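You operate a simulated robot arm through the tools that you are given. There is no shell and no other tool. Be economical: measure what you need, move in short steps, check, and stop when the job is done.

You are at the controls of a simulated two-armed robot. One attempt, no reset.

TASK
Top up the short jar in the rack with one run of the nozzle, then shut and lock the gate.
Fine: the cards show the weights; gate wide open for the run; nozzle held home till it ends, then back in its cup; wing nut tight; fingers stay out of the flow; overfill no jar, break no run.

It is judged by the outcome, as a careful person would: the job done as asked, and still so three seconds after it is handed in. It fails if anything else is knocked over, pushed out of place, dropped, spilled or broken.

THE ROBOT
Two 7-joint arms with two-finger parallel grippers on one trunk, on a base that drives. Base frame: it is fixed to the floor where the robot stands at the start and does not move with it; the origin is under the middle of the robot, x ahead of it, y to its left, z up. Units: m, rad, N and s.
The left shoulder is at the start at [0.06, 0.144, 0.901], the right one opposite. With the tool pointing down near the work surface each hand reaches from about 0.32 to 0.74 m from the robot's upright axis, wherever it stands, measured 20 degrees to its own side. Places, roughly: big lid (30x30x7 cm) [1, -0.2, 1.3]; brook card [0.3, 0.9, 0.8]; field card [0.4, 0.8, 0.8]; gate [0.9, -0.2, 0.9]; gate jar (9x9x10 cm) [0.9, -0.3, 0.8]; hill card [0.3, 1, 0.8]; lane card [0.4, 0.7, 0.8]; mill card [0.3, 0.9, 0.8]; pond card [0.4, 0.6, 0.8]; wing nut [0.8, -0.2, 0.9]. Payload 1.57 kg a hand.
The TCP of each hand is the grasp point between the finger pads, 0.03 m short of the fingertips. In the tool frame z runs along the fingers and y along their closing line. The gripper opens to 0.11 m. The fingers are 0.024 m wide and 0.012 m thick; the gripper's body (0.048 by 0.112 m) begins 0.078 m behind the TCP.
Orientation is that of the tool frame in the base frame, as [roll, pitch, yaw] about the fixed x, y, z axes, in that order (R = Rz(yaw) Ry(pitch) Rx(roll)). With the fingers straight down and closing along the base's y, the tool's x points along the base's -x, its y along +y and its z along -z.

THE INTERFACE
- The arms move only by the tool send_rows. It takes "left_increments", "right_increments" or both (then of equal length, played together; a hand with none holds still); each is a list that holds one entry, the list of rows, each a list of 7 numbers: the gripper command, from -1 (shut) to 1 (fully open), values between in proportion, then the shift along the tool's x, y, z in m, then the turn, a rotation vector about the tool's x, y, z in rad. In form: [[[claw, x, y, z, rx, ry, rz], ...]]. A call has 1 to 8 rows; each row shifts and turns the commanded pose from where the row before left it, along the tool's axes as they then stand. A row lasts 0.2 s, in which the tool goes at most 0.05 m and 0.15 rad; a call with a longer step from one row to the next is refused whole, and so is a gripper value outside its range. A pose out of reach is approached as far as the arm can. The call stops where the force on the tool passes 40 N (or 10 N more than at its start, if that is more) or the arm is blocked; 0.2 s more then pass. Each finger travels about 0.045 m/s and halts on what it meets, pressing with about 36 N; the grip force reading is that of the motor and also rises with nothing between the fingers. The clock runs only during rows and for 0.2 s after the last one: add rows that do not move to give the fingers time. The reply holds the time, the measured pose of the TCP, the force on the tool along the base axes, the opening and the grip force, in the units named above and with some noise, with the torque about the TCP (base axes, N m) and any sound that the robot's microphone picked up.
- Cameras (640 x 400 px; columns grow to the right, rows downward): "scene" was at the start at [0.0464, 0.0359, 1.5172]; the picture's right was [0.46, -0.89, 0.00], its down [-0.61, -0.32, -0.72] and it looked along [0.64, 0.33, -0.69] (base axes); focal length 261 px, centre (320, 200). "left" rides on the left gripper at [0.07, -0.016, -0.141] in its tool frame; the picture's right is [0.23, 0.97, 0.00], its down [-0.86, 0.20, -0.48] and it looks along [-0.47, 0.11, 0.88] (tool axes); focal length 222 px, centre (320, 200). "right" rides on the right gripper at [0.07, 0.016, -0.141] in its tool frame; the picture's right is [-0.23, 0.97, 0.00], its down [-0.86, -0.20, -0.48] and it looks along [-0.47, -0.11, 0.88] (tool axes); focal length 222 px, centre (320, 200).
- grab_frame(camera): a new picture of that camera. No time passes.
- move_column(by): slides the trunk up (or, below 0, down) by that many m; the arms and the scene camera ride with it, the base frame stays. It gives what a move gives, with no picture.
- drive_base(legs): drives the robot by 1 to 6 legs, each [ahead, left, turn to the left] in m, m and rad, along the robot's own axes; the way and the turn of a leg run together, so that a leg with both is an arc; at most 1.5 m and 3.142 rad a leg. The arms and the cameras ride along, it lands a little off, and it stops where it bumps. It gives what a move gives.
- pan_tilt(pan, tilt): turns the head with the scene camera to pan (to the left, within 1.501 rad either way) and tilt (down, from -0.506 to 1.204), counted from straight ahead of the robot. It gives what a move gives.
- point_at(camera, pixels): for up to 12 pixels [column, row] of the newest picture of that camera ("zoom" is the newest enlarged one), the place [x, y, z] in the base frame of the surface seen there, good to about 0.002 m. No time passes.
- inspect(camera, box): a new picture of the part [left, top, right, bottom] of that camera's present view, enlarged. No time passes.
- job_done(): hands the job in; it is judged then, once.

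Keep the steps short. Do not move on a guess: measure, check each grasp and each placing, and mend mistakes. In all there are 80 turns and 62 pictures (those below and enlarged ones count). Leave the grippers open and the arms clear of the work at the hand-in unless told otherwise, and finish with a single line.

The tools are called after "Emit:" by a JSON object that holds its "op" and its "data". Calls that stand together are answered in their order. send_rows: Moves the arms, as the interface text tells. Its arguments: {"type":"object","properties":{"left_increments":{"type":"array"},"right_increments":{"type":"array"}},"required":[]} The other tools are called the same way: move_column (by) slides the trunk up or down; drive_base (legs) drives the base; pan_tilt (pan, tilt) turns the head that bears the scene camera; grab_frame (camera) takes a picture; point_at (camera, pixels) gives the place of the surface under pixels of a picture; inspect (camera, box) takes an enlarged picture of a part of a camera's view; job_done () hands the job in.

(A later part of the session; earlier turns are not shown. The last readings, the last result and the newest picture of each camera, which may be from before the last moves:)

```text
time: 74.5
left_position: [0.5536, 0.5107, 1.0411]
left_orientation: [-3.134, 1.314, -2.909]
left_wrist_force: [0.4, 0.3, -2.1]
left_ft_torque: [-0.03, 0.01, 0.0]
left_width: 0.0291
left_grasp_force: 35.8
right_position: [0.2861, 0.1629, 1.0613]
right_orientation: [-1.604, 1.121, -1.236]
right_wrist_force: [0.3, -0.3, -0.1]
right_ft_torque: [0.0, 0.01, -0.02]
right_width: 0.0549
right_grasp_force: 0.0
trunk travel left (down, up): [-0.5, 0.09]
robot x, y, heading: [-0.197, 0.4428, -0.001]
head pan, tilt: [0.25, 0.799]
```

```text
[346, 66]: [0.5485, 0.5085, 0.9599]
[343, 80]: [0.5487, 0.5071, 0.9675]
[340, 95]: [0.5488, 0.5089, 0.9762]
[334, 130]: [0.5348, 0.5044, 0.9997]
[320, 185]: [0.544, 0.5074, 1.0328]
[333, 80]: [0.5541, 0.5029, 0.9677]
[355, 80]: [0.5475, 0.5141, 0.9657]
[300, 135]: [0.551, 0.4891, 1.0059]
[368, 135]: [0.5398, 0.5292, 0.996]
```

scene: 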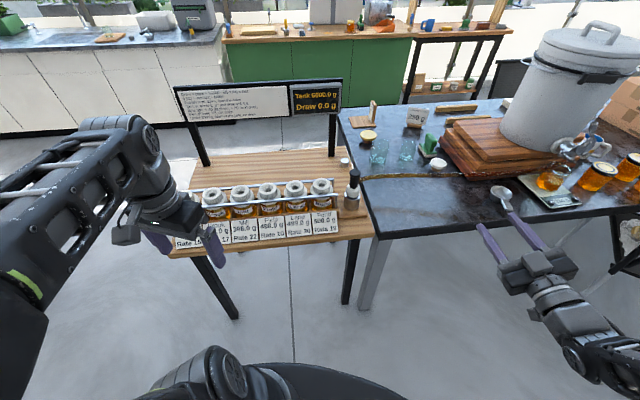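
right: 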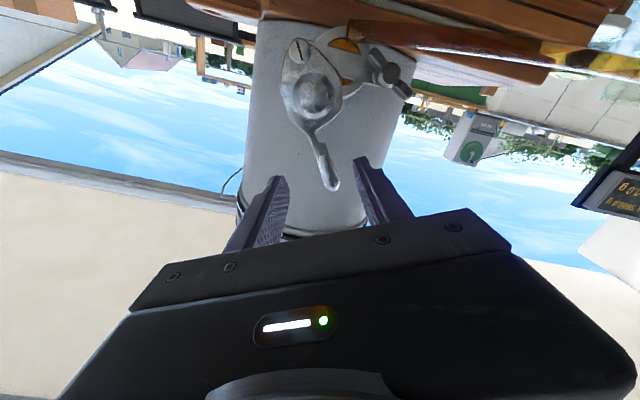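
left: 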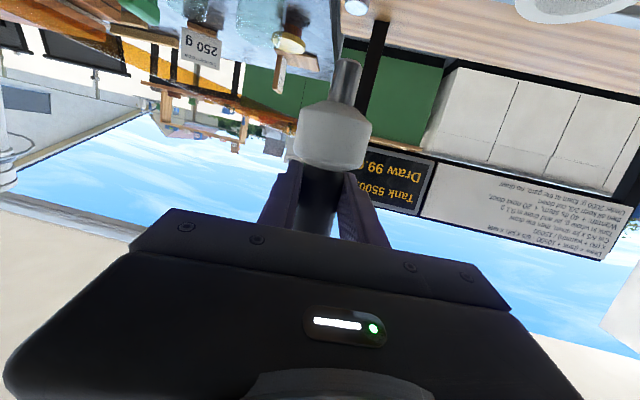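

The tip is 4 mm short of the cup's centre line. I'll correct that and lower it 0.125 m toward the cup.

Emit:
{"op": "send_rows", "data": {"left_increments": [[[-1, -0.001, 0, 0.004, 0, 0, 0], [-1, 0.0194, 0, 0.005, 0, 0, 0], [-1, 0.0194, 0, 0.005, 0, 0, 0], [-1, 0.0194, 0, 0.005, 0, 0, 0], [-1, 0.0194, 0, 0.005, 0, 0, 0], [-1, 0.0194, 0, 0.005, 0, 0, 0], [-1, 0.0194, 0, 0.005, 0, 0, 0], [-1, 0, 0, 0, 0, 0, 0]]]}}

Emit:
{"op": "inspect", "data": {"camera": "left", "box": [220, 0, 460, 220]}}

```text
time: 76.3
left_position: [0.559, 0.5099, 0.9198]
left_orientation: [-3.134, 1.317, -2.908]
left_wrist_force: [0.2, -0.6, -2.1]
left_ft_torque: [-0.05, 0.01, 0.0]
left_width: 0.0292
left_grasp_force: 35.7
right_position: [0.2855, 0.1628, 1.0618]
right_orientation: [-1.603, 1.121, -1.236]
right_wrist_force: [-0.2, -0.2, -0.1]
right_ft_torque: [-0.01, 0.0, -0.01]
right_width: 0.0549
right_grasp_force: 0.1
trunk travel left (down, up): [-0.5, 0.09]
robot x, y, heading: [-0.1948, 0.4395, 0.0]
head pan, tilt: [0.25, 0.799]
```

```text
1.82 times, centred on (340, 110) of left
```

zoom: 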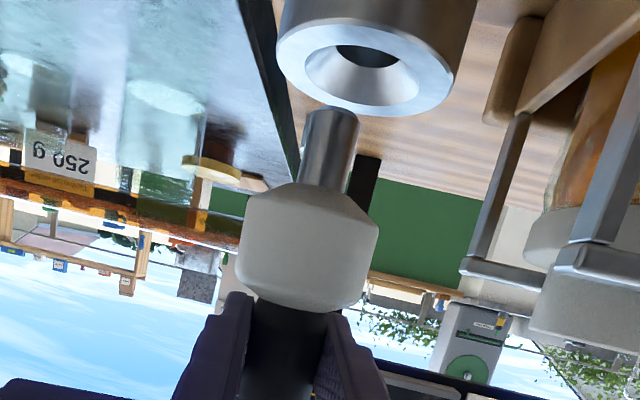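

I see the cup's mouth and the tip just above it. I'll measure both.

Emit:
{"op": "point_at", "data": {"camera": "zoom", "pixels": [[287, 48], [448, 85], [385, 105], [345, 25], [310, 60], [412, 90], [325, 125], [333, 112], [322, 150], [305, 240], [308, 130], [355, 132]]}}

```text
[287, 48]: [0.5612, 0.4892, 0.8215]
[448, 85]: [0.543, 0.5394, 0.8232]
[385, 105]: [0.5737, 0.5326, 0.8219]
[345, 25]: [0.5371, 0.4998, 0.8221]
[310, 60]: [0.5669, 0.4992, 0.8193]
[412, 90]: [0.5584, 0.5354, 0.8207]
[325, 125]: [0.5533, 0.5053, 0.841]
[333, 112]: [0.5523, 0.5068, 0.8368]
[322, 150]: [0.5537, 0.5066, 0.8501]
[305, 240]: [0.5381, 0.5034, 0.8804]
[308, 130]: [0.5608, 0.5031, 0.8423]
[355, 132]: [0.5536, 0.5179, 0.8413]
```

In this one view the cup's centre is (0.5555, 0.515) and the tip's is (0.559, 0.5095), about 6 mm off sideways. I'll correct that first and then lower gently.

Emit:
{"op": "send_rows", "data": {"left_increments": [[[-1, 0, 0.006, -0.002, 0, 0, 0], [-1, 0.0077, 0, 0.002, 0, 0, 0], [-1, 0.0077, 0, 0.002, 0, 0, 0], [-1, 0, 0, 0, 0, 0, 0]]]}}

Emit:
{"op": "inspect", "data": {"camera": "left", "box": [220, 0, 460, 220]}}

```text
time: 77.3
left_position: [0.5558, 0.5163, 0.904]
left_orientation: [-3.137, 1.315, -2.909]
left_wrist_force: [-0.6, -0.6, -2.2]
left_ft_torque: [0.01, 0.05, 0.0]
left_width: 0.0291
left_grasp_force: 36.2
right_position: [0.2853, 0.1636, 1.0621]
right_orientation: [-1.605, 1.123, -1.235]
right_wrist_force: [-0.3, -0.7, -0.1]
right_ft_torque: [0.02, 0.0, 0.01]
right_width: 0.0551
right_grasp_force: 0.1
trunk travel left (down, up): [-0.5, 0.09]
robot x, y, heading: [-0.1994, 0.4403, -0.004]
head pan, tilt: [0.25, 0.799]
```

```text
1.82 times, centred on (340, 110) of left
```

zoom: 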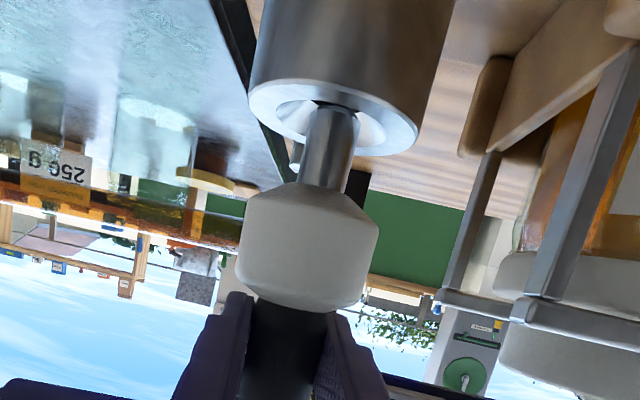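

The tip now stands over the hole. I'll lower it in small steps till it seats.

Emit:
{"op": "send_rows", "data": {"left_increments": [[[-1, 0.0077, 0, 0.002, 0, 0, 0], [-1, 0.0058, 0, 0.0015, 0, 0, 0], [-1, 0.0039, 0, 0.001, 0, 0, 0], [-1, 0, 0, 0, 0, 0, 0]]]}}

```text
time: 78.3
left_position: [0.5552, 0.5154, 0.8867]
left_orientation: [-3.134, 1.314, -2.91]
left_wrist_force: [5.1, -1.0, -2.0]
left_ft_torque: [-0.1, -0.38, 0.02]
left_width: 0.029
left_grasp_force: 36.3
right_position: [0.2855, 0.1643, 1.0624]
right_orientation: [-1.604, 1.122, -1.235]
right_wrist_force: [0.0, -0.4, -0.3]
right_ft_torque: [0.01, -0.01, -0.02]
right_width: 0.0551
right_grasp_force: 0.0
trunk travel left (down, up): [-0.5, 0.09]
robot x, y, heading: [-0.1968, 0.4426, 0.002]
head pan, tilt: [0.25, 0.799]
```

A side force of 5 N in +x says the hole lies a touch forward. I'll ease 2 mm that way and continue down.

Emit:
{"op": "send_rows", "data": {"left_increments": [[[-1, -0.0005, 0, 0.002, 0, 0, 0], [-1, 0.0039, 0, 0.001, 0, 0, 0], [-1, 0.0039, 0, 0.001, 0, 0, 0], [-1, 0.0039, 0, 0.001, 0, 0, 0], [-1, 0, 0, 0, 0, 0, 0]]]}}

```text
time: 79.5
left_position: [0.5582, 0.5159, 0.881]
left_orientation: [-3.124, 1.327, -2.898]
left_wrist_force: [-0.4, 1.1, 27.0]
left_ft_torque: [0.13, -0.23, 0.01]
left_width: 0.0293
left_grasp_force: 35.8
right_position: [0.283, 0.1647, 1.0642]
right_orientation: [-1.598, 1.123, -1.23]
right_wrist_force: [-0.2, 0.3, -0.5]
right_ft_torque: [-0.02, -0.01, 0.01]
right_width: 0.0551
right_grasp_force: 0.1
trunk travel left (down, up): [-0.5, 0.09]
robot x, y, heading: [-0.1977, 0.4422, -0.003]
head pan, tilt: [0.25, 0.799]
```

It seated at z=0.881 with 27 N, as expected. I'll relieve the load, open, and back straight out.

Emit:
{"op": "send_rows", "data": {"left_increments": [[[-1, -0.0035, 0, -0.001, 0, 0, 0], [0.1, 0, 0, 0, 0, 0, 0], [0.1, 0, 0, 0, 0, 0, 0], [0.1, 0, 0, 0, 0, 0, 0], [0.1, 0, 0, -0.03, 0, 0, 0], [0.1, 0, 0, -0.04, 0, 0, 0], [0.1, 0, 0, -0.04, 0, 0, 0]]]}}

Emit:
{"op": "inspect", "data": {"camera": "left", "box": [160, 0, 520, 220]}}

```text
time: 81.2
left_position: [0.4535, 0.4904, 0.9061]
left_orientation: [-3.135, 1.313, -2.908]
left_wrist_force: [0.0, -0.3, 0.4]
left_ft_torque: [0.02, -0.02, 0.0]
left_width: 0.0608
left_grasp_force: 0.0
right_position: [0.285, 0.164, 1.0622]
right_orientation: [-1.603, 1.123, -1.233]
right_wrist_force: [-0.8, 0.3, -0.6]
right_ft_torque: [0.01, -0.02, -0.01]
right_width: 0.0547
right_grasp_force: 0.0
trunk travel left (down, up): [-0.5, 0.09]
robot x, y, heading: [-0.1979, 0.4402, 0.001]
head pan, tilt: [0.25, 0.799]
```

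```text
1.78 times, centred on (340, 110) of left
```

zoom: 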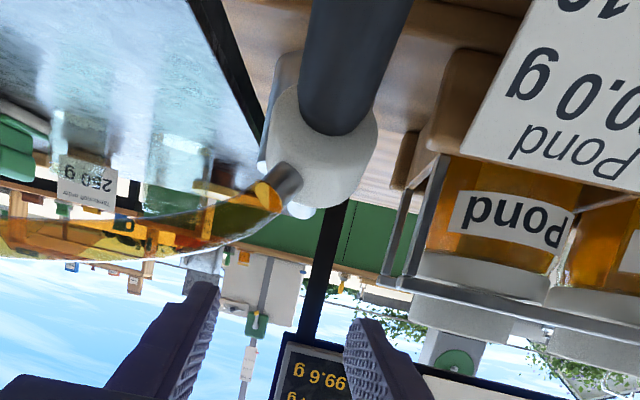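

The nozzle looks tipped toward me: the stem leans out of the cup. I'll hold everything and check with the scene camera.

Emit:
{"op": "inspect", "data": {"camera": "scene", "box": [290, 140, 400, 240]}}

```text
4.00 times, centred on (345, 190) of scene
```

zoom: 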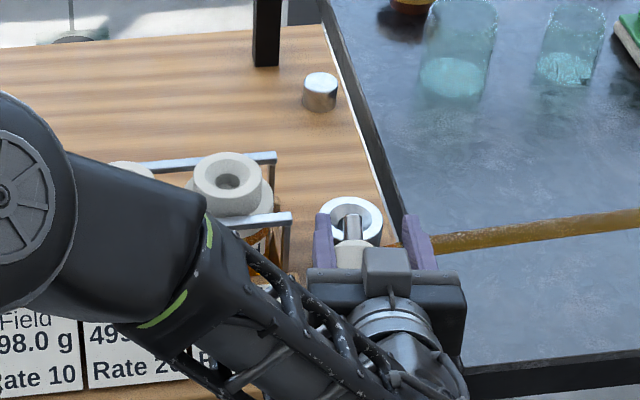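

The nozzle has tipped out toward the robot, and its tip shows at (353,225). I'll measure it in this zoom before anything moves.

Emit:
{"op": "point_at", "data": {"camera": "zoom", "pixels": [[353, 222], [353, 236], [350, 252], [345, 262], [330, 208], [372, 210], [352, 201], [320, 225], [380, 230], [300, 255], [362, 250]]}}

```text
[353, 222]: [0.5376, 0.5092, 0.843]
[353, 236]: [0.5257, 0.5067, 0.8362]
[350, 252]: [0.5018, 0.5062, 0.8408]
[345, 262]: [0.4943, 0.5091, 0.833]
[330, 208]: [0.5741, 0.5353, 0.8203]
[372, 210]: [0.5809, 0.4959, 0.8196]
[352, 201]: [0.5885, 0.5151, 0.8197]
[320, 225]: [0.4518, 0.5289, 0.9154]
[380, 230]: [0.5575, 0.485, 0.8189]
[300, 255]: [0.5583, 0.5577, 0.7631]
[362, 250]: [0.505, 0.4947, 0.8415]
```

The left wrist carries no load, so the nozzle isn't hanging on the hand. It seems to lie with its tip on the cup's rim and its knob toward me. I'll back away level and let it settle, then look once.

Emit:
{"op": "send_rows", "data": {"left_increments": [[[0.1, 0, 0, 0, 0, 0, 0], [0.1, 0, 0, 0, 0, 0, 0], [0.1, 0.007, 0, -0.035, 0, 0, 0], [0.1, 0.007, 0, -0.035, 0, 0, 0], [0.1, 0.007, 0, -0.035, 0, 0, 0], [0.1, 0, 0, 0, 0, 0, 0]]]}}

Emit:
{"op": "grab_frame", "data": {"camera": "left"}}

```text
time: 82.5
left_position: [0.347, 0.4683, 0.9138]
left_orientation: [-3.132, 1.315, -2.905]
left_wrist_force: [0.4, -0.2, 0.0]
left_ft_torque: [0.0, -0.01, 0.07]
left_width: 0.0604
left_grasp_force: 0.0
right_position: [0.2853, 0.1641, 1.0628]
right_orientation: [-1.603, 1.123, -1.236]
right_wrist_force: [-0.1, 0.1, -0.4]
right_ft_torque: [0.0, -0.03, 0.0]
right_width: 0.0552
right_grasp_force: 0.1
trunk travel left (down, up): [-0.5, 0.09]
robot x, y, heading: [-0.1984, 0.4414, -0.001]
head pan, tilt: [0.25, 0.799]
```

```text
5 pictures are left
```

left: 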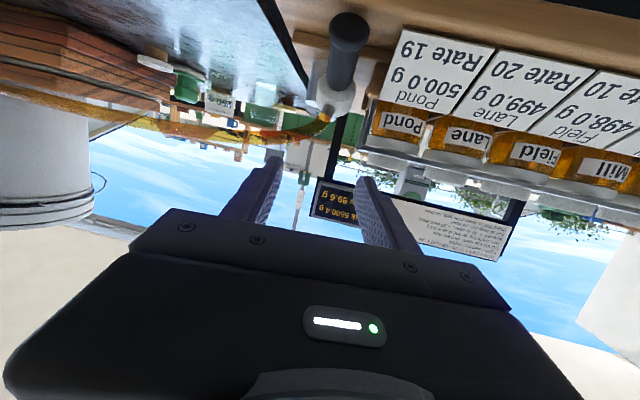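

The knob is at (350,28) and the collar at (332,95). I'll measure along it.

Emit:
{"op": "point_at", "data": {"camera": "left", "pixels": [[350, 28], [350, 20], [334, 30], [366, 30], [345, 55], [341, 75], [328, 70], [357, 65], [332, 95], [320, 100], [325, 118], [352, 100]]}}

```text
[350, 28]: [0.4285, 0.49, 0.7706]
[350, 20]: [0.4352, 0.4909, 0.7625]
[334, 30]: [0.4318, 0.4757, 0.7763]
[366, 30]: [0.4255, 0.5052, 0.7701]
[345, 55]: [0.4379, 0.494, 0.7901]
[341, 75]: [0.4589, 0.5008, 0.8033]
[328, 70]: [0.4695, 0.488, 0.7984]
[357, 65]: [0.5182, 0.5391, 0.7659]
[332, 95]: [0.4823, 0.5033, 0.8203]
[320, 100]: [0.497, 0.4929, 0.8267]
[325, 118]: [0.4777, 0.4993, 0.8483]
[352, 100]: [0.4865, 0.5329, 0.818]
```

The nozzle rests with its knob on the table at (0.429, 0.49, 0.77) and its tip on the cup's near rim, inclined 30°. A hand pointing sideways (+y) can grip the stem and roll it upright. I'll raise and tuck the left hand, back off, turn to face +y, and come in from the right with the right hand.

Emit:
{"op": "send_rows", "data": {"left_increments": [[[0.1, -0.0194, 0.0, -0.005, 0, 0, 0], [0.1, -0.0194, 0.03, -0.005, 0, 0, 0], [0.1, -0.0194, 0.04, -0.005, 0, 0, 0], [0.1, -0.0194, 0.04, -0.005, 0, 0, 0], [0.1, -0.0194, 0.04, -0.005, 0, 0, 0], [0.1, 0, 0.04, 0, 0, 0, 0]]]}}

Emit:
{"op": "drive_base", "data": {"legs": [[-0.25, 0, 0], [0, 0, 1.571], [-0.54, 0, 0], [0, -0.72, 0]]}}

```text
time: 84.0
left_position: [0.3386, 0.6461, 1.018]
left_orientation: [-3.132, 1.314, -2.907]
left_wrist_force: [-0.5, 0.1, -0.5]
left_ft_torque: [-0.01, -0.01, 0.0]
left_width: 0.0606
left_grasp_force: 0.1
left hand out of reach, approached as far as the arm can: row 5, 6
right_position: [0.2858, 0.1635, 1.063]
right_orientation: [-1.603, 1.12, -1.234]
right_wrist_force: [0.7, -0.2, 0.2]
right_ft_torque: [0.0, 0.01, 0.01]
right_width: 0.0549
right_grasp_force: 0.0
trunk travel left (down, up): [-0.5, 0.09]
robot x, y, heading: [-0.1976, 0.4427, 0.0]
head pan, tilt: [0.25, 0.799]
```

```text
time: 95.9
left_position: [0.0658, 0.4429, 1.0189]
left_orientation: [-3.136, 1.314, -1.339]
left_wrist_force: [0.1, 0.1, 0.2]
left_ft_torque: [0.02, -0.02, 0.0]
left_width: 0.0608
left_grasp_force: 0.1
right_position: [0.5476, 0.387, 1.0629]
right_orientation: [-1.604, 1.122, 0.336]
right_wrist_force: [0.0, 0.3, 0.1]
right_ft_torque: [-0.02, 0.01, 0.01]
right_width: 0.0552
right_grasp_force: 0.0
trunk travel left (down, up): [-0.5, 0.09]
robot x, y, heading: [0.268, -0.0975, 1.574]
head pan, tilt: [0.25, 0.799]
```

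I'm facing +y with the right hand at (0.548, 0.387, 1.063). I'll roll it so its x runs along the nozzle and tip it 15° down, still high in free air.

Emit:
{"op": "send_rows", "data": {"right_increments": [[[-0.1, 0, 0, 0, 0, 0, -0.15], [-0.1, 0, 0, 0, 0, 0, -0.15], [-0.1, 0, 0, 0, 0, 0, -0.15], [-0.1, 0, 0, 0, 0, 0, -0.15], [-0.1, 0, 0, 0, 0, 0, -0.15], [-0.1, 0, 0, 0, 0, 0, -0.15], [-0.1, 0, 0, 0, 0, 0, -0.15], [-0.1, 0, 0, 0, 0, 0, -0.15]]]}}

Emit:
{"op": "send_rows", "data": {"right_increments": [[[-0.1, 0, 0, 0, 0, 0, -0.135], [-0.1, 0, 0, 0, 0, 0, -0.135], [-0.1, 0, 0, 0, 0, 0, -0.135], [-0.1, 0, 0, 0, -0.102, 0.018, 0], [-0.1, 0, 0, 0, -0.102, 0.018, 0], [-0.1, 0, 0, 0, -0.102, 0.018, 0], [-0.1, 0, 0, 0, 0, 0, 0]]]}}

```text
time: 97.7
left_position: [0.0649, 0.4428, 1.0185]
left_orientation: [-3.135, 1.313, -1.339]
left_wrist_force: [0.6, 0.7, -0.1]
left_ft_torque: [-0.01, -0.05, -0.01]
left_width: 0.0605
left_grasp_force: 0.0
right_position: [0.5481, 0.3874, 1.0622]
right_orientation: [-1.587, -0.081, 0.365]
right_wrist_force: [0.4, 0.1, 0.0]
right_ft_torque: [-0.01, -0.01, -0.02]
right_width: 0.0495
right_grasp_force: 0.0
trunk travel left (down, up): [-0.5, 0.09]
robot x, y, heading: [0.2687, -0.0965, 1.571]
head pan, tilt: [0.25, 0.799]
```

```text
time: 99.3
left_position: [0.0648, 0.4442, 1.0183]
left_orientation: [-3.134, 1.315, -1.339]
left_wrist_force: [-0.2, 0.0, 0.6]
left_ft_torque: [0.02, -0.01, 0.03]
left_width: 0.0606
left_grasp_force: 0.0
right_position: [0.5569, 0.4014, 1.0654]
right_orientation: [-1.866, -0.487, 0.313]
right_wrist_force: [1.0, 0.0, 0.6]
right_ft_torque: [-0.04, 0.0, -0.03]
right_width: 0.0498
right_grasp_force: 0.0
right hand out of reach, approached as far as the arm can: row 4, 5, 6
trunk travel left (down, up): [-0.5, 0.09]
robot x, y, heading: [0.2686, -0.0964, 1.568]
head pan, tilt: [0.25, 0.799]
```

The orientation is as wanted. I'll descend to a standoff 0.1 m short of the stem and take one look from the right hand.

Emit:
{"op": "send_rows", "data": {"right_increments": [[[-0.1, -0.0221, 0.02135, 0.0095, 0, 0, 0], [-0.1, -0.0221, 0.02135, 0.0095, 0, 0, 0], [-0.1, -0.0221, 0.02135, 0.0095, 0, 0, 0], [-0.1, -0.0221, 0.02135, 0.0095, 0, 0, 0], [-0.1, -0.0221, 0.02135, 0.0095, 0, 0, 0], [-0.1, -0.0221, 0.02135, 0.0095, 0, 0, 0], [-0.1, -0.0221, 0.02135, 0.0095, 0, 0, 0], [-0.1, -0.0221, 0.02135, 0.0095, 0, 0, 0]]]}}

Emit:
{"op": "grab_frame", "data": {"camera": "right"}}

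```text
time: 101.1
left_position: [0.0644, 0.4434, 1.0186]
left_orientation: [-3.135, 1.314, -1.339]
left_wrist_force: [0.1, 0.2, 0.4]
left_ft_torque: [-0.01, 0.0, -0.01]
left_width: 0.0603
left_grasp_force: 0.0
right_position: [0.4947, 0.4248, 0.8191]
right_orientation: [-1.863, -0.489, 0.31]
right_wrist_force: [0.7, -0.1, 0.6]
right_ft_torque: [0.03, 0.02, -0.01]
right_width: 0.0492
right_grasp_force: 0.2
right hand out of reach, approached as far as the arm can: row 1, 2, 3
trunk travel left (down, up): [-0.5, 0.09]
robot x, y, heading: [0.2686, -0.0957, 1.568]
head pan, tilt: [0.25, 0.799]
```

```text
4 pictures are left
```

right: 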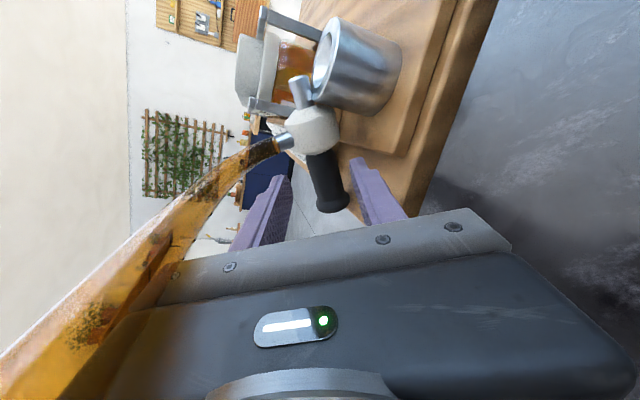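

The nozzle is between the finger directions, with the stem near (323,170). I'll measure along it.

Emit:
{"op": "point_at", "data": {"camera": "right", "pixels": [[332, 200], [325, 175], [319, 158], [312, 130], [302, 92], [310, 178], [340, 172], [284, 142], [250, 158], [200, 200], [120, 270], [60, 340]]}}

```text
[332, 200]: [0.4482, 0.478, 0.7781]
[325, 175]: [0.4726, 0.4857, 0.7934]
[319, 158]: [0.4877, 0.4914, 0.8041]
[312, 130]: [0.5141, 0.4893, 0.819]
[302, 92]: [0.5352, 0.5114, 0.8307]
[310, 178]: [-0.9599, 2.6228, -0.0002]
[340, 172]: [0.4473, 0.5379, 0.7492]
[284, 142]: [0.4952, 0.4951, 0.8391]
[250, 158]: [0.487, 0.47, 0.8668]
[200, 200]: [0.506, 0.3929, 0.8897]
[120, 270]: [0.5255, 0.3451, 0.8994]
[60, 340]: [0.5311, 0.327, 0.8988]
```

The stem axis agrees with my estimate within 3 mm. I'll narrow the fingers to 0.038 m, slide in 0.076 m and close on the stem.

Emit:
{"op": "send_rows", "data": {"right_increments": [[[-0.31, -0.0079, -0.0037, 0, 0, 0, 0], [-0.31, 0, 0, 0.025, 0, 0, 0], [-0.31, 0, 0, 0.025, 0, 0, 0], [-0.31, 0, 0, 0.026, 0, 0, 0], [-1, 0, 0, 0, 0, 0, 0], [-1, 0, 0, 0, 0, 0, 0], [-1, 0, 0, 0, 0, 0, 0]]]}}

```text
time: 102.7
left_position: [0.0646, 0.4411, 1.0186]
left_orientation: [-3.132, 1.313, -1.34]
left_wrist_force: [-0.2, 0.5, -0.1]
left_ft_torque: [-0.01, 0.01, -0.01]
left_width: 0.0604
left_grasp_force: 0.1
right_position: [0.4761, 0.4958, 0.7994]
right_orientation: [-1.864, -0.49, 0.311]
right_wrist_force: [-1.6, 0.0, -0.6]
right_ft_torque: [-0.35, 0.41, -0.25]
right_width: 0.0288
right_grasp_force: 34.6
trunk travel left (down, up): [-0.5, 0.09]
robot x, y, heading: [0.2676, -0.096, 1.571]
head pan, tilt: [0.25, 0.799]
```

The stem is gripped at 0.029 m. I'll lift straight up 0.12 m.

Emit:
{"op": "send_rows", "data": {"right_increments": [[[-1, 0.0094, -0.0169, -0.0051, 0, 0, 0], [-1, 0.0094, -0.0169, -0.0051, 0, 0, 0], [-1, 0.0094, -0.0169, -0.0051, 0, 0, 0], [-1, 0.0094, -0.0169, -0.0051, 0, 0, 0], [-1, 0.0094, -0.0169, -0.0051, 0, 0, 0], [-1, 0.0094, -0.0169, -0.0051, 0, 0, 0], [-1, 0.0094, -0.0169, -0.0051, 0, 0, 0]]]}}

```text
time: 104.3
left_position: [0.0663, 0.4423, 1.0187]
left_orientation: [-3.134, 1.314, -1.338]
left_wrist_force: [-0.2, 0.1, -0.4]
left_ft_torque: [0.02, -0.04, 0.0]
left_width: 0.0606
left_grasp_force: 0.0
right_position: [0.4762, 0.4925, 0.9424]
right_orientation: [-1.866, -0.489, 0.31]
right_wrist_force: [-0.2, -0.2, -2.5]
right_ft_torque: [-0.05, 0.03, -0.01]
right_width: 0.0299
right_grasp_force: 36.2
trunk travel left (down, up): [-0.5, 0.09]
robot x, y, heading: [0.2676, -0.0962, 1.569]
head pan, tilt: [0.25, 0.799]
```

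It's lifted clean, with a 2.5 N weight. Now I'll roll it about the sideways axis by 2.09 rad to bring the tip straight down, in two calls.

Emit:
{"op": "send_rows", "data": {"right_increments": [[[-1, 0, 0, 0, 0.0181, -0.0309, 0.1344], [-1, 0, 0, 0, 0.0181, -0.0309, 0.1344], [-1, 0, 0, 0, 0.0181, -0.0309, 0.1344], [-1, 0, 0, 0, 0.0181, -0.0309, 0.1344], [-1, 0, 0, 0, 0.0181, -0.0309, 0.1344], [-1, 0, 0, 0, 0.0181, -0.0309, 0.1344], [-1, 0, 0, 0, 0.0181, -0.0309, 0.1344], [-1, 0, 0, 0, 0.0181, -0.0309, 0.1344]]]}}

Emit:
{"op": "send_rows", "data": {"right_increments": [[[-1, 0, 0, 0, 0.0181, -0.0309, 0.1344], [-1, 0, 0, 0, 0.0181, -0.0309, 0.1344], [-1, 0, 0, 0, 0.0181, -0.0309, 0.1344], [-1, 0, 0, 0, 0.0181, -0.0309, 0.1344], [-1, 0, 0, 0, 0.0181, -0.0309, 0.1344], [-1, 0, 0, 0, 0.0181, -0.0309, 0.1344], [-1, 0, 0, 0, 0.0181, -0.0309, 0.1344], [-1, 0, 0, 0, 0, 0, 0]]]}}

```text
time: 106.1
left_position: [0.0658, 0.443, 1.018]
left_orientation: [-3.135, 1.314, -1.339]
left_wrist_force: [0.0, -1.0, 0.8]
left_ft_torque: [0.01, -0.01, 0.0]
left_width: 0.0604
left_grasp_force: 0.0
right_position: [0.4775, 0.4941, 0.9408]
right_orientation: [-1.701, 0.614, 0.327]
right_wrist_force: [-0.4, 0.4, -3.1]
right_ft_torque: [-0.01, -0.04, -0.01]
right_width: 0.0292
right_grasp_force: 36.4
trunk travel left (down, up): [-0.5, 0.09]
robot x, y, heading: [0.2727, -0.0958, 1.574]
head pan, tilt: [0.25, 0.799]
```

```text
time: 107.9
left_position: [0.0672, 0.4421, 1.0188]
left_orientation: [-3.134, 1.314, -1.338]
left_wrist_force: [-0.3, 0.6, 0.4]
left_ft_torque: [-0.02, 0.03, 0.03]
left_width: 0.0604
left_grasp_force: 0.0
right_position: [0.4757, 0.4947, 0.9409]
right_orientation: [-0.051, 1.436, 1.907]
right_wrist_force: [-0.4, 0.0, -3.0]
right_ft_torque: [-0.04, -0.02, 0.01]
right_width: 0.0291
right_grasp_force: 35.9
trunk travel left (down, up): [-0.5, 0.09]
robot x, y, heading: [0.2681, -0.093, 1.568]
head pan, tilt: [0.25, 0.799]
```

It should now be upright. I'll carry it over the cup's centre, estimated at (0.559, 0.514), and take one look with the right camera.

Emit:
{"op": "send_rows", "data": {"right_increments": [[[-1, -0.0004, -0.021, -0.0042, 0, 0, 0], [-1, -0.0004, -0.021, -0.0042, 0, 0, 0], [-1, -0.0004, -0.021, -0.0042, 0, 0, 0], [-1, -0.0004, -0.021, -0.0042, 0, 0, 0], [-1, 0.015, 0, 0.002, 0, 0, 0], [-1, 0, 0, 0, 0, 0, 0]]]}}

Emit:
{"op": "grab_frame", "data": {"camera": "right"}}

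```text
time: 109.3
left_position: [0.0654, 0.4433, 1.017]
left_orientation: [-3.134, 1.313, -1.34]
left_wrist_force: [0.1, 0.1, -0.5]
left_ft_torque: [0.01, -0.04, 0.01]
left_width: 0.0605
left_grasp_force: 0.0
right_position: [0.5589, 0.5152, 0.9272]
right_orientation: [-0.064, 1.436, 1.898]
right_wrist_force: [0.8, -0.2, -2.4]
right_ft_torque: [-0.03, -0.02, 0.03]
right_width: 0.0291
right_grasp_force: 35.8
trunk travel left (down, up): [-0.5, 0.09]
robot x, y, heading: [0.2663, -0.0956, 1.565]
head pan, tilt: [0.25, 0.799]
```

```text
3 pictures are left
```

right: 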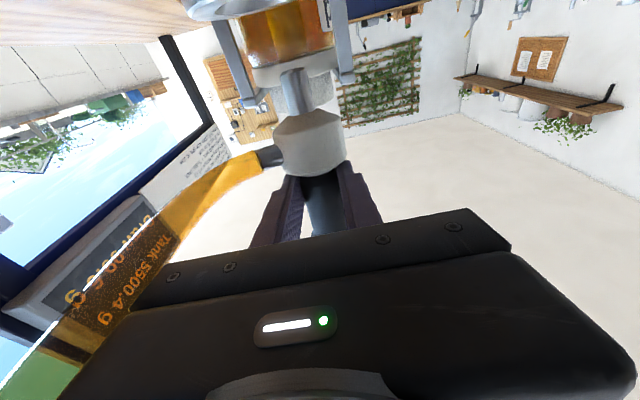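

The nozzle hangs tip-down and the cup's rim peeps in at (230,5). I'll measure both.

Emit:
{"op": "point_at", "data": {"camera": "right", "pixels": [[290, 75], [296, 95], [308, 145], [322, 200], [282, 88], [311, 95], [276, 150], [344, 145], [230, 8], [192, 8], [200, 16], [270, 4]]}}

```text
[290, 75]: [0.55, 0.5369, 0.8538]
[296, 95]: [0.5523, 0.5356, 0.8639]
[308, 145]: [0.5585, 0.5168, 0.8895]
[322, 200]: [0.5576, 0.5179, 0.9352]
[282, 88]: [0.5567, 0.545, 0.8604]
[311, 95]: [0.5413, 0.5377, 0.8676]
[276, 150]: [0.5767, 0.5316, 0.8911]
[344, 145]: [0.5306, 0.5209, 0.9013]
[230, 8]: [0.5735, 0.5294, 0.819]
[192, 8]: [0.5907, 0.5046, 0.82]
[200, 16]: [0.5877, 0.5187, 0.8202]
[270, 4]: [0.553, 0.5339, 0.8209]
```

The nozzle leans about 9° in the grip. I'll turn the hand 0.157 rad to make it plumb, bring its axis over about (0.560, 0.512), and take one check picture.

Emit:
{"op": "send_rows", "data": {"right_increments": [[[-1, 0, 0, 0, 0, 0.078, 0.007], [-1, 0, 0, 0, 0, 0.078, 0.007], [-1, 0, 0, -0.021, 0, 0, 0], [-1, 0, 0, 0, 0, 0, 0]]]}}

Emit:
{"op": "grab_frame", "data": {"camera": "right"}}

Emit:
{"op": "point_at", "data": {"camera": "right", "pixels": [[290, 75], [296, 95], [308, 145], [322, 200], [282, 88], [311, 95], [276, 150], [344, 145], [230, 8], [192, 8], [250, 12], [270, 4]]}}

```text
time: 110.3
left_position: [0.0663, 0.4435, 1.0186]
left_orientation: [-3.135, 1.315, -1.339]
left_wrist_force: [-0.7, -1.2, -0.4]
left_ft_torque: [0.02, -0.01, 0.0]
left_width: 0.0606
left_grasp_force: 0.1
right_position: [0.5666, 0.4965, 0.925]
right_orientation: [2.917, 1.547, -1.408]
right_wrist_force: [-0.4, 0.1, -1.8]
right_ft_torque: [-0.05, 0.01, -0.03]
right_width: 0.0292
right_grasp_force: 36.0
trunk travel left (down, up): [-0.5, 0.09]
robot x, y, heading: [0.2688, -0.0966, 1.572]
head pan, tilt: [0.25, 0.799]
```

```text
2 pictures are left
```

right: 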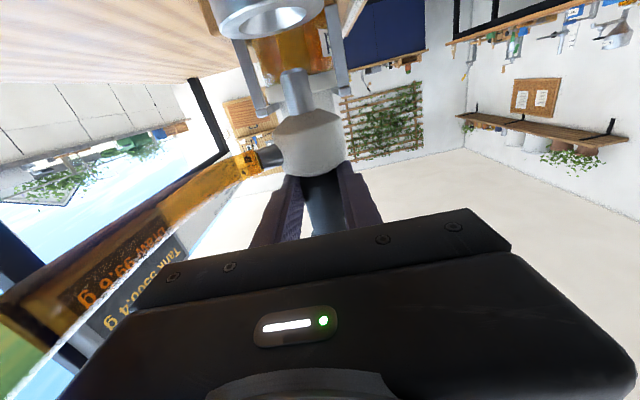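

```text
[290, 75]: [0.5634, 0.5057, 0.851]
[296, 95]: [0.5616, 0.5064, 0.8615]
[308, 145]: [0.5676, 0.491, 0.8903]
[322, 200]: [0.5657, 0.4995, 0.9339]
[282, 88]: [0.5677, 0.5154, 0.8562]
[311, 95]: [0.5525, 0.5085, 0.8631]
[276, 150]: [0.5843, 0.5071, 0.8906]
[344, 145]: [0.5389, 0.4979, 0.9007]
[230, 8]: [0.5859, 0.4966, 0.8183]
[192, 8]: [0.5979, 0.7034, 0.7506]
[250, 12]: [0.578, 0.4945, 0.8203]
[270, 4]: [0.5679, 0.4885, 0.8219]
```

The nozzle is plumb, with its axis at about (0.560, 0.513). I'll measure the cup rim in this same view.

Emit:
{"op": "point_at", "data": {"camera": "right", "pixels": [[214, 14], [220, 25], [232, 33], [250, 37], [270, 37], [290, 31], [308, 22], [320, 12], [325, 3], [222, 8], [262, 22], [240, 20]]}}

```text
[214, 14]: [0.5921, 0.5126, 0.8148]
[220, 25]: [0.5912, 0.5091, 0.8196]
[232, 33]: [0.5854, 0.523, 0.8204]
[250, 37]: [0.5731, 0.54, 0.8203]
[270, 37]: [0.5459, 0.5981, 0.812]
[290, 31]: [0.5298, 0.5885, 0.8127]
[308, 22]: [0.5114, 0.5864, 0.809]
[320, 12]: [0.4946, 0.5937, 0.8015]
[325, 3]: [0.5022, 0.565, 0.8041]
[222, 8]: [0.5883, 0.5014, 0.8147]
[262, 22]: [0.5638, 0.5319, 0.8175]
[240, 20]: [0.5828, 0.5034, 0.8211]
```

Here and in the scene view the cup's centre is at about (0.5625, 0.511). I'll nudge 3 mm and lower gently.

Emit:
{"op": "send_rows", "data": {"right_increments": [[[-1, 0, -0.0019, -0.0026, 0, 0, 0], [-1, 0.012, 0, 0, 0, 0, 0], [-1, 0.012, 0, 0, 0, 0, 0], [-1, 0.006, 0, 0, 0, 0, 0], [-1, 0, 0, 0, 0, 0, 0]]]}}

```text
time: 111.5
left_position: [0.0657, 0.4435, 1.0187]
left_orientation: [-3.134, 1.313, -1.338]
left_wrist_force: [0.2, 0.2, 0.8]
left_ft_torque: [0.03, 0.0, 0.03]
left_width: 0.0607
left_grasp_force: 0.0
right_position: [0.5692, 0.4943, 0.8962]
right_orientation: [2.913, 1.549, -1.41]
right_wrist_force: [0.2, -0.6, -2.7]
right_ft_torque: [-0.02, -0.03, -0.03]
right_width: 0.0288
right_grasp_force: 36.1
trunk travel left (down, up): [-0.5, 0.09]
robot x, y, heading: [0.2726, -0.0933, 1.573]
head pan, tilt: [0.25, 0.799]
```

No contact yet. I'll go on down in 4 mm steps.

Emit:
{"op": "send_rows", "data": {"right_increments": [[[-1, 0.004, 0, 0, 0, 0, 0], [-1, 0.004, 0, 0, 0, 0, 0], [-1, 0.004, 0, 0, 0, 0, 0], [-1, 0, 0, 0, 0, 0, 0]]]}}

```text
time: 112.5
left_position: [0.0659, 0.4438, 1.0181]
left_orientation: [-3.137, 1.313, -1.339]
left_wrist_force: [0.3, -0.4, 0.0]
left_ft_torque: [0.01, 0.04, -0.02]
left_width: 0.0607
left_grasp_force: 0.1
right_position: [0.5688, 0.4942, 0.8866]
right_orientation: [2.931, 1.548, -1.397]
right_wrist_force: [4.3, 4.1, -1.8]
right_ft_torque: [0.37, -0.28, -0.09]
right_width: 0.0289
right_grasp_force: 35.6
trunk travel left (down, up): [-0.5, 0.09]
robot x, y, heading: [0.2679, -0.0961, 1.569]
head pan, tilt: [0.25, 0.799]
```

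Side forces of +4 N in x and y say the hole lies a little that way. I'll shift 2 mm in each and go on down.

Emit:
{"op": "send_rows", "data": {"right_increments": [[[-1, 0, -0.0026, 0.0011, 0, 0, 0], [-1, 0.003, 0, 0, 0, 0, 0], [-1, 0.003, 0, 0, 0, 0, 0], [-1, 0, 0, 0, 0, 0, 0]]]}}

```text
time: 113.5
left_position: [0.0663, 0.4435, 1.018]
left_orientation: [-3.136, 1.315, -1.339]
left_wrist_force: [-0.3, -0.5, 0.2]
left_ft_torque: [0.0, 0.0, -0.01]
left_width: 0.0606
left_grasp_force: 0.1
right_position: [0.5703, 0.4947, 0.8788]
right_orientation: [2.884, 1.549, -1.441]
right_wrist_force: [-1.6, 1.7, -2.8]
right_ft_torque: [0.1, 0.06, 0.0]
right_width: 0.0291
right_grasp_force: 36.2
trunk travel left (down, up): [-0.5, 0.09]
robot x, y, heading: [0.2708, -0.0984, 1.571]
head pan, tilt: [0.25, 0.799]
```

The side forces are gone and there's still no bottom. I'll keep lowering until it seats.

Emit:
{"op": "send_rows", "data": {"right_increments": [[[-1, 0.004, 0, 0, 0, 0, 0], [-1, 0.004, 0, 0, 0, 0, 0], [-1, 0.004, 0, 0, 0, 0, 0], [-1, 0, 0, 0, 0, 0, 0]]]}}

```text
time: 114.5
left_position: [0.0662, 0.44, 1.0201]
left_orientation: [-3.128, 1.318, -1.333]
left_wrist_force: [-0.4, 0.0, 0.0]
left_ft_torque: [0.01, 0.01, -0.01]
left_width: 0.0605
left_grasp_force: 0.1
right_position: [0.5709, 0.4945, 0.8729]
right_orientation: [-3.045, 1.562, -1.085]
right_wrist_force: [4.5, -2.3, 31.9]
right_ft_torque: [0.28, -0.06, -0.02]
right_width: 0.0291
right_grasp_force: 35.6
trunk travel left (down, up): [-0.5, 0.09]
robot x, y, heading: [0.269, -0.0925, 1.567]
head pan, tilt: [0.25, 0.799]
5 turns are left
```

It's seated at z=0.873 with 32 N. Turns are short, so I'll batch calls. I'll unload, open modestly, centre the fingers on the stem so nothing drags the collar, back out, rise, and drive back to the gate.

Emit:
{"op": "send_rows", "data": {"right_increments": [[[-1, -0.005, 0, 0, 0, 0, 0], [-0.18, 0, 0, 0, 0, 0, 0], [-0.18, 0, 0, 0, 0, 0, 0], [-0.18, -0.004, 0, 0, 0, 0, 0], [-0.18, -0.004, 0, 0, 0, 0, 0], [-0.18, -0.004, 0, 0, 0, 0, 0], [-0.18, 0, 0, 0, 0, 0, 0]]]}}

Emit:
{"op": "send_rows", "data": {"right_increments": [[[-0.18, 0, 0, -0.025, 0, 0, 0], [-0.18, 0, 0, -0.025, 0, 0, 0], [-0.18, 0, 0.02, -0.02, 0, 0, 0], [-0.18, 0, 0.02, -0.015, 0, 0, 0], [-0.18, -0.03, 0.015, 0, 0, 0, 0], [-0.18, -0.04, 0, 0, 0, 0, 0], [-0.18, -0.04, 0, 0, 0, 0, 0], [-0.18, -0.04, 0, 0, 0, 0, 0]]]}}

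Emit:
{"op": "send_rows", "data": {"right_increments": [[[-0.18, -0.029, 0, 0, 0, 0, 0], [-0.18, 0, 0, 0, 0, 0, -0.1175], [-0.18, 0, 0, 0, 0, 0, -0.1175], [-0.18, 0, 0, 0, 0, 0, -0.1175], [-0.18, 0, 0, 0, 0, 0, -0.1175], [-0.18, 0, 0, 0, 0, 0, 0]]]}}

Emit:
{"op": "drive_base", "data": {"legs": [[0, 0.35, 0], [0, 0, -1.571], [0.28, 0.046, 0]]}}

```text
time: 116.1
left_position: [0.066, 0.4426, 1.0178]
left_orientation: [-3.133, 1.313, -1.338]
left_wrist_force: [-0.5, -0.1, 0.1]
left_ft_torque: [0.02, -0.03, 0.01]
left_width: 0.0604
left_grasp_force: 0.0
right_position: [0.5709, 0.4948, 0.884]
right_orientation: [2.91, 1.55, -1.412]
right_wrist_force: [0.1, 0.2, -0.6]
right_ft_torque: [0.03, -0.02, 0.02]
right_width: 0.0451
right_grasp_force: 0.1
trunk travel left (down, up): [-0.5, 0.09]
robot x, y, heading: [0.2694, -0.0917, 1.571]
head pan, tilt: [0.25, 0.799]
```

```text
time: 117.9
left_position: [0.0639, 0.442, 1.0186]
left_orientation: [-3.132, 1.315, -1.336]
left_wrist_force: [-0.5, -0.2, -0.1]
left_ft_torque: [0.0, 0.01, 0.0]
left_width: 0.0603
left_grasp_force: 0.0
right_position: [0.554, 0.3967, 1.0373]
right_orientation: [2.877, 1.548, -1.447]
right_wrist_force: [0.1, 0.0, -0.5]
right_ft_torque: [-0.02, -0.01, -0.02]
right_width: 0.045
right_grasp_force: 0.0
trunk travel left (down, up): [-0.5, 0.09]
robot x, y, heading: [0.27, -0.0982, 1.571]
head pan, tilt: [0.25, 0.799]
```

```text
time: 119.3
left_position: [0.0667, 0.4429, 1.0178]
left_orientation: [-3.135, 1.313, -1.34]
left_wrist_force: [0.1, -0.1, -0.5]
left_ft_torque: [0.06, -0.02, 0.02]
left_width: 0.0606
left_grasp_force: 0.1
right_position: [0.5539, 0.3987, 1.064]
right_orientation: [-1.62, 1.105, 0.345]
right_wrist_force: [-1.1, -0.7, -0.2]
right_ft_torque: [0.03, 0.01, -0.02]
right_width: 0.0452
right_grasp_force: 0.1
trunk travel left (down, up): [-0.5, 0.09]
robot x, y, heading: [0.2659, -0.0924, 1.573]
head pan, tilt: [0.25, 0.799]
```

```text
time: 126.9
left_position: [0.7326, 0.162, 1.0181]
left_orientation: [-3.135, 1.314, -2.896]
left_wrist_force: [-0.2, 0.1, -0.4]
left_ft_torque: [-0.02, 0.01, -0.02]
left_width: 0.0606
left_grasp_force: 0.0
right_position: [0.6951, -0.3247, 1.0661]
right_orientation: [-1.62, 1.105, -1.212]
right_wrist_force: [-0.1, -0.1, -0.7]
right_ft_torque: [0.0, 0.02, 0.0]
right_width: 0.0451
right_grasp_force: 0.0
trunk travel left (down, up): [-0.5, 0.09]
robot x, y, heading: [0.1971, -0.0491, 0.013]
head pan, tilt: [0.25, 0.799]
4 turns are left
```

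I read the hand at (0.695, −0.325, 1.066), in front of the open gate's handle. I'll square it, go in, grip, sweep the handle down the same arc to its stop, release, back off and take a picture.

Emit:
{"op": "send_rows", "data": {"right_increments": [[[-0.05, 0, 0, 0, 0.0465, 0.0233, 0.001], [-0.05, 0, 0.021, 0, 0, 0, 0], [-0.05, 0, 0, 0.045, 0, 0, 0], [-0.05, 0, 0, 0.045, 0, 0, 0], [-0.05, 0, 0, 0.045, 0, 0, 0], [-0.05, 0, 0, 0.033, 0, 0, 0], [-1, 0, 0, 0, 0, 0, 0], [-1, 0, 0, 0, 0, 0, 0]]]}}

Emit:
{"op": "send_rows", "data": {"right_increments": [[[-1, 0, 0, 0, 0, 0, 0], [-1, 0.0013, 0.019, 0, 0, 0, -0.14], [-1, 0.0013, 0.019, 0, 0, 0, -0.14], [-1, 0.0013, 0.019, 0, 0, 0, -0.14], [-1, 0.0013, 0.019, 0, 0, 0, -0.14], [-1, 0.0013, 0.019, 0, 0, 0, -0.14], [-1, 0.0013, 0.019, 0, 0, 0, -0.14], [-1, 0.0013, 0.019, 0, 0, 0, -0.14]]]}}

Emit:
{"op": "send_rows", "data": {"right_increments": [[[-1, 0.0007, 0.0135, 0, 0, 0, -0.1], [-1, 0, 0, 0, 0, 0, 0]]]}}

Emit:
{"op": "send_rows", "data": {"right_increments": [[[-0.3, 0, -0.003, 0, 0, 0, 0], [-0.3, 0, 0, 0, 0, 0, 0], [-0.3, 0, 0, -0.03, 0, 0, 0], [-0.3, 0, 0, -0.03, 0, 0, 0], [-0.3, 0, 0, -0.04, 0, 0, 0], [-0.3, 0, 0, 0, 0, 0, 0]]]}}

Emit:
{"op": "grab_frame", "data": {"camera": "right"}}

```text
time: 128.7
left_position: [0.7311, 0.1626, 1.0183]
left_orientation: [-3.132, 1.315, -2.894]
left_wrist_force: [1.0, -0.1, 0.5]
left_ft_torque: [0.02, -0.01, 0.03]
left_width: 0.0607
left_grasp_force: 0.0
right_position: [0.8493, -0.251, 1.0528]
right_orientation: [-1.624, 1.105, -1.263]
right_wrist_force: [-4.6, 4.5, -2.8]
right_ft_torque: [-0.22, 0.15, -0.02]
right_width: 0.0215
right_grasp_force: 12.8
right hand out of reach, approached as far as the arm can: row 2
trunk travel left (down, up): [-0.5, 0.09]
robot x, y, heading: [0.195, -0.0467, 0.019]
head pan, tilt: [0.25, 0.799]
```

```text
time: 130.5
left_position: [0.731, 0.1646, 1.0186]
left_orientation: [-3.132, 1.316, -2.893]
left_wrist_force: [-0.1, -0.4, 0.1]
left_ft_torque: [0.06, -0.04, 0.0]
left_width: 0.0603
left_grasp_force: 0.0
right_position: [0.8224, -0.1817, 0.9469]
right_orientation: [-1.592, 0.124, -1.219]
right_wrist_force: [-2.8, 4.4, 5.4]
right_ft_torque: [-0.48, -0.26, -0.39]
right_width: 0.0213
right_grasp_force: 34.8
trunk travel left (down, up): [-0.5, 0.09]
robot x, y, heading: [0.1943, -0.0472, 0.013]
head pan, tilt: [0.25, 0.799]
```

```text
time: 131.1
left_position: [0.7296, 0.1633, 1.0203]
left_orientation: [-3.127, 1.318, -2.891]
left_wrist_force: [0.4, 0.6, -0.1]
left_ft_torque: [-0.04, -0.01, -0.02]
left_width: 0.0604
left_grasp_force: 0.1
right_position: [0.8226, -0.182, 0.9402]
right_orientation: [-1.581, 0.02, -1.22]
right_wrist_force: [-0.5, 1.1, 28.9]
right_ft_torque: [-0.7, -0.53, 0.41]
right_width: 0.0206
right_grasp_force: 34.1
trunk travel left (down, up): [-0.5, 0.09]
robot x, y, heading: [0.1961, -0.0491, 0.012]
head pan, tilt: [0.25, 0.799]
```

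```text
time: 132.5
left_position: [0.7319, 0.164, 1.0185]
left_orientation: [-3.134, 1.315, -2.894]
left_wrist_force: [0.4, 0.3, 0.0]
left_ft_torque: [-0.01, 0.02, 0.02]
left_width: 0.0604
left_grasp_force: 0.1
right_position: [0.7286, -0.219, 0.9406]
right_orientation: [-1.591, 0.027, -1.221]
right_wrist_force: [-0.2, -0.2, 0.6]
right_ft_torque: [0.0, 0.0, -0.01]
right_width: 0.0386
right_grasp_force: 0.0
trunk travel left (down, up): [-0.5, 0.09]
robot x, y, heading: [0.1964, -0.0444, 0.009]
head pan, tilt: [0.25, 0.799]
```

```text
1 pictures are left
3 turns are left
```

right: 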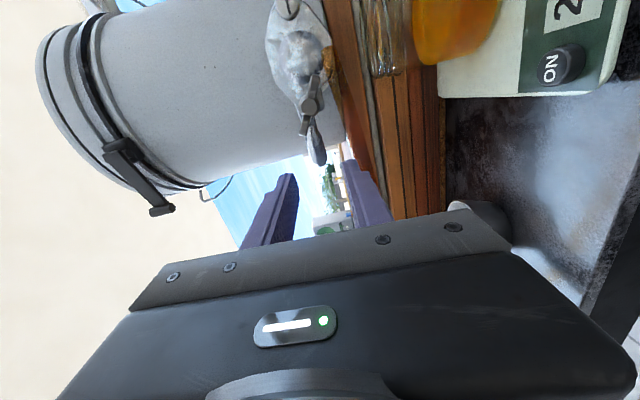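

The gate is shut: it pressed back with 29 N at the closed position. Next is the wing nut. I'll move in front of it, grip across the wing faces and turn clockwise, reading torque and opening in stages.

Emit:
{"op": "send_rows", "data": {"right_increments": [[[-0.27, 0.0253, 0.0028, 0, 0, 0, 0], [-0.27, 0.0253, 0.0028, 0, 0, 0, 0], [-0.27, 0, 0, 0, 0, 0, 0.12], [-0.27, 0, 0, 0, 0, 0, 0.12], [-0.27, 0, 0, 0, 0, 0, 0.12], [-0.27, 0, 0, 0, 0, 0, 0.12], [-0.27, 0, 0, 0.03, 0, 0, 0], [-0.27, 0, 0, 0.0305, 0, 0, 0]]]}}

Emit:
{"op": "send_rows", "data": {"right_increments": [[[-1, 0, 0, 0, 0, 0, 0], [-1, 0, 0, 0, 0, 0, 0], [-1, 0, 0, 0, 0, 0, 0], [-1, 0, 0, 0, 0, 0, 0.14], [-1, 0, 0, 0, 0, 0, 0.14], [-1, 0, 0, 0, 0, 0, 0.14]]]}}

Emit:
{"op": "send_rows", "data": {"right_increments": [[[-1, 0, 0, 0, 0, 0, 0.14], [-1, 0, 0, 0, 0, 0, 0.14], [-1, 0, 0, 0, 0, 0, 0.14], [-1, 0, 0, 0, 0, 0, 0.14]]]}}

Emit:
{"op": "send_rows", "data": {"right_increments": [[[-1, 0, 0, 0, 0, 0, 0.14], [-1, 0, 0, 0, 0, 0, 0.14], [-1, 0, 0, 0, 0, 0, 0.14], [-1, 0, 0, 0, 0, 0, 0.14]]]}}

Emit:
{"op": "send_rows", "data": {"right_increments": [[[-1, 0, 0, 0, 0, 0, 0.13], [-1, 0, 0, 0, 0, 0, 0.13], [-1, 0, 0, 0, 0, 0, 0.13]]]}}

```text
time: 134.3
left_position: [0.7319, 0.1631, 1.0187]
left_orientation: [-3.134, 1.313, -2.895]
left_wrist_force: [0.0, -0.4, -0.2]
left_ft_torque: [0.01, 0.01, 0.04]
left_width: 0.0605
left_grasp_force: 0.1
right_position: [0.8024, -0.2435, 0.9313]
right_orientation: [-1.594, 0.507, -1.232]
right_wrist_force: [0.9, 0.2, 0.2]
right_ft_torque: [-0.01, -0.01, -0.02]
right_width: 0.0402
right_grasp_force: 0.0
trunk travel left (down, up): [-0.5, 0.09]
robot x, y, heading: [0.1973, -0.0489, 0.01]
head pan, tilt: [0.25, 0.799]
```

```text
time: 135.7
left_position: [0.7309, 0.1621, 1.0198]
left_orientation: [-3.136, 1.316, -2.896]
left_wrist_force: [0.6, 0.3, -0.8]
left_ft_torque: [0.0, 0.02, -0.01]
left_width: 0.0605
left_grasp_force: 0.1
right_position: [0.8022, -0.2456, 0.9341]
right_orientation: [-1.591, 0.926, -1.236]
right_wrist_force: [10.8, -8.7, 25.9]
right_ft_torque: [-0.13, 0.24, 0.13]
right_width: 0.0091
right_grasp_force: 27.7
trunk travel left (down, up): [-0.5, 0.09]
robot x, y, heading: [0.1969, -0.0465, 0.013]
head pan, tilt: [0.25, 0.799]
```

```text
time: 136.7
left_position: [0.731, 0.1619, 1.0197]
left_orientation: [-3.135, 1.316, -2.894]
left_wrist_force: [0.1, 0.8, 0.3]
left_ft_torque: [-0.01, -0.03, 0.02]
left_width: 0.0604
left_grasp_force: 0.1
right_position: [0.8016, -0.2433, 0.9337]
right_orientation: [-1.75, 1.487, -1.399]
right_wrist_force: [6.3, -10.2, 22.4]
right_ft_torque: [0.18, -0.48, 0.5]
right_width: 0.0092
right_grasp_force: 27.7
trunk travel left (down, up): [-0.5, 0.09]
robot x, y, heading: [0.1957, -0.0498, 0.013]
head pan, tilt: [0.25, 0.799]
```

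```text
time: 137.7
left_position: [0.7315, 0.1635, 1.0183]
left_orientation: [-3.135, 1.316, -2.896]
left_wrist_force: [0.8, -0.2, -0.6]
left_ft_torque: [-0.01, 0.01, 0.0]
left_width: 0.0604
left_grasp_force: 0.1
right_position: [0.8006, -0.2435, 0.9315]
right_orientation: [1.609, 1.093, 1.957]
right_wrist_force: [6.2, -4.4, 18.0]
right_ft_torque: [0.11, -0.34, 0.63]
right_width: 0.0096
right_grasp_force: 28.2
trunk travel left (down, up): [-0.5, 0.09]
robot x, y, heading: [0.1954, -0.0537, 0.008]
head pan, tilt: [0.25, 0.799]
```

```text
time: 138.5
left_position: [0.7319, 0.1632, 1.0181]
left_orientation: [-3.13, 1.315, -2.892]
left_wrist_force: [0.0, -0.5, 0.2]
left_ft_torque: [0.02, 0.01, -0.01]
left_width: 0.0608
left_grasp_force: 0.1
right_position: [0.8009, -0.2428, 0.933]
right_orientation: [1.596, 0.703, 1.94]
right_wrist_force: [-1.8, 1.4, 15.7]
right_ft_torque: [0.17, -0.67, 0.61]
right_width: 0.0084
right_grasp_force: 27.6
trunk travel left (down, up): [-0.5, 0.09]
robot x, y, heading: [0.1942, -0.0521, 0.011]
head pan, tilt: [0.25, 0.799]
2 turns are left
```

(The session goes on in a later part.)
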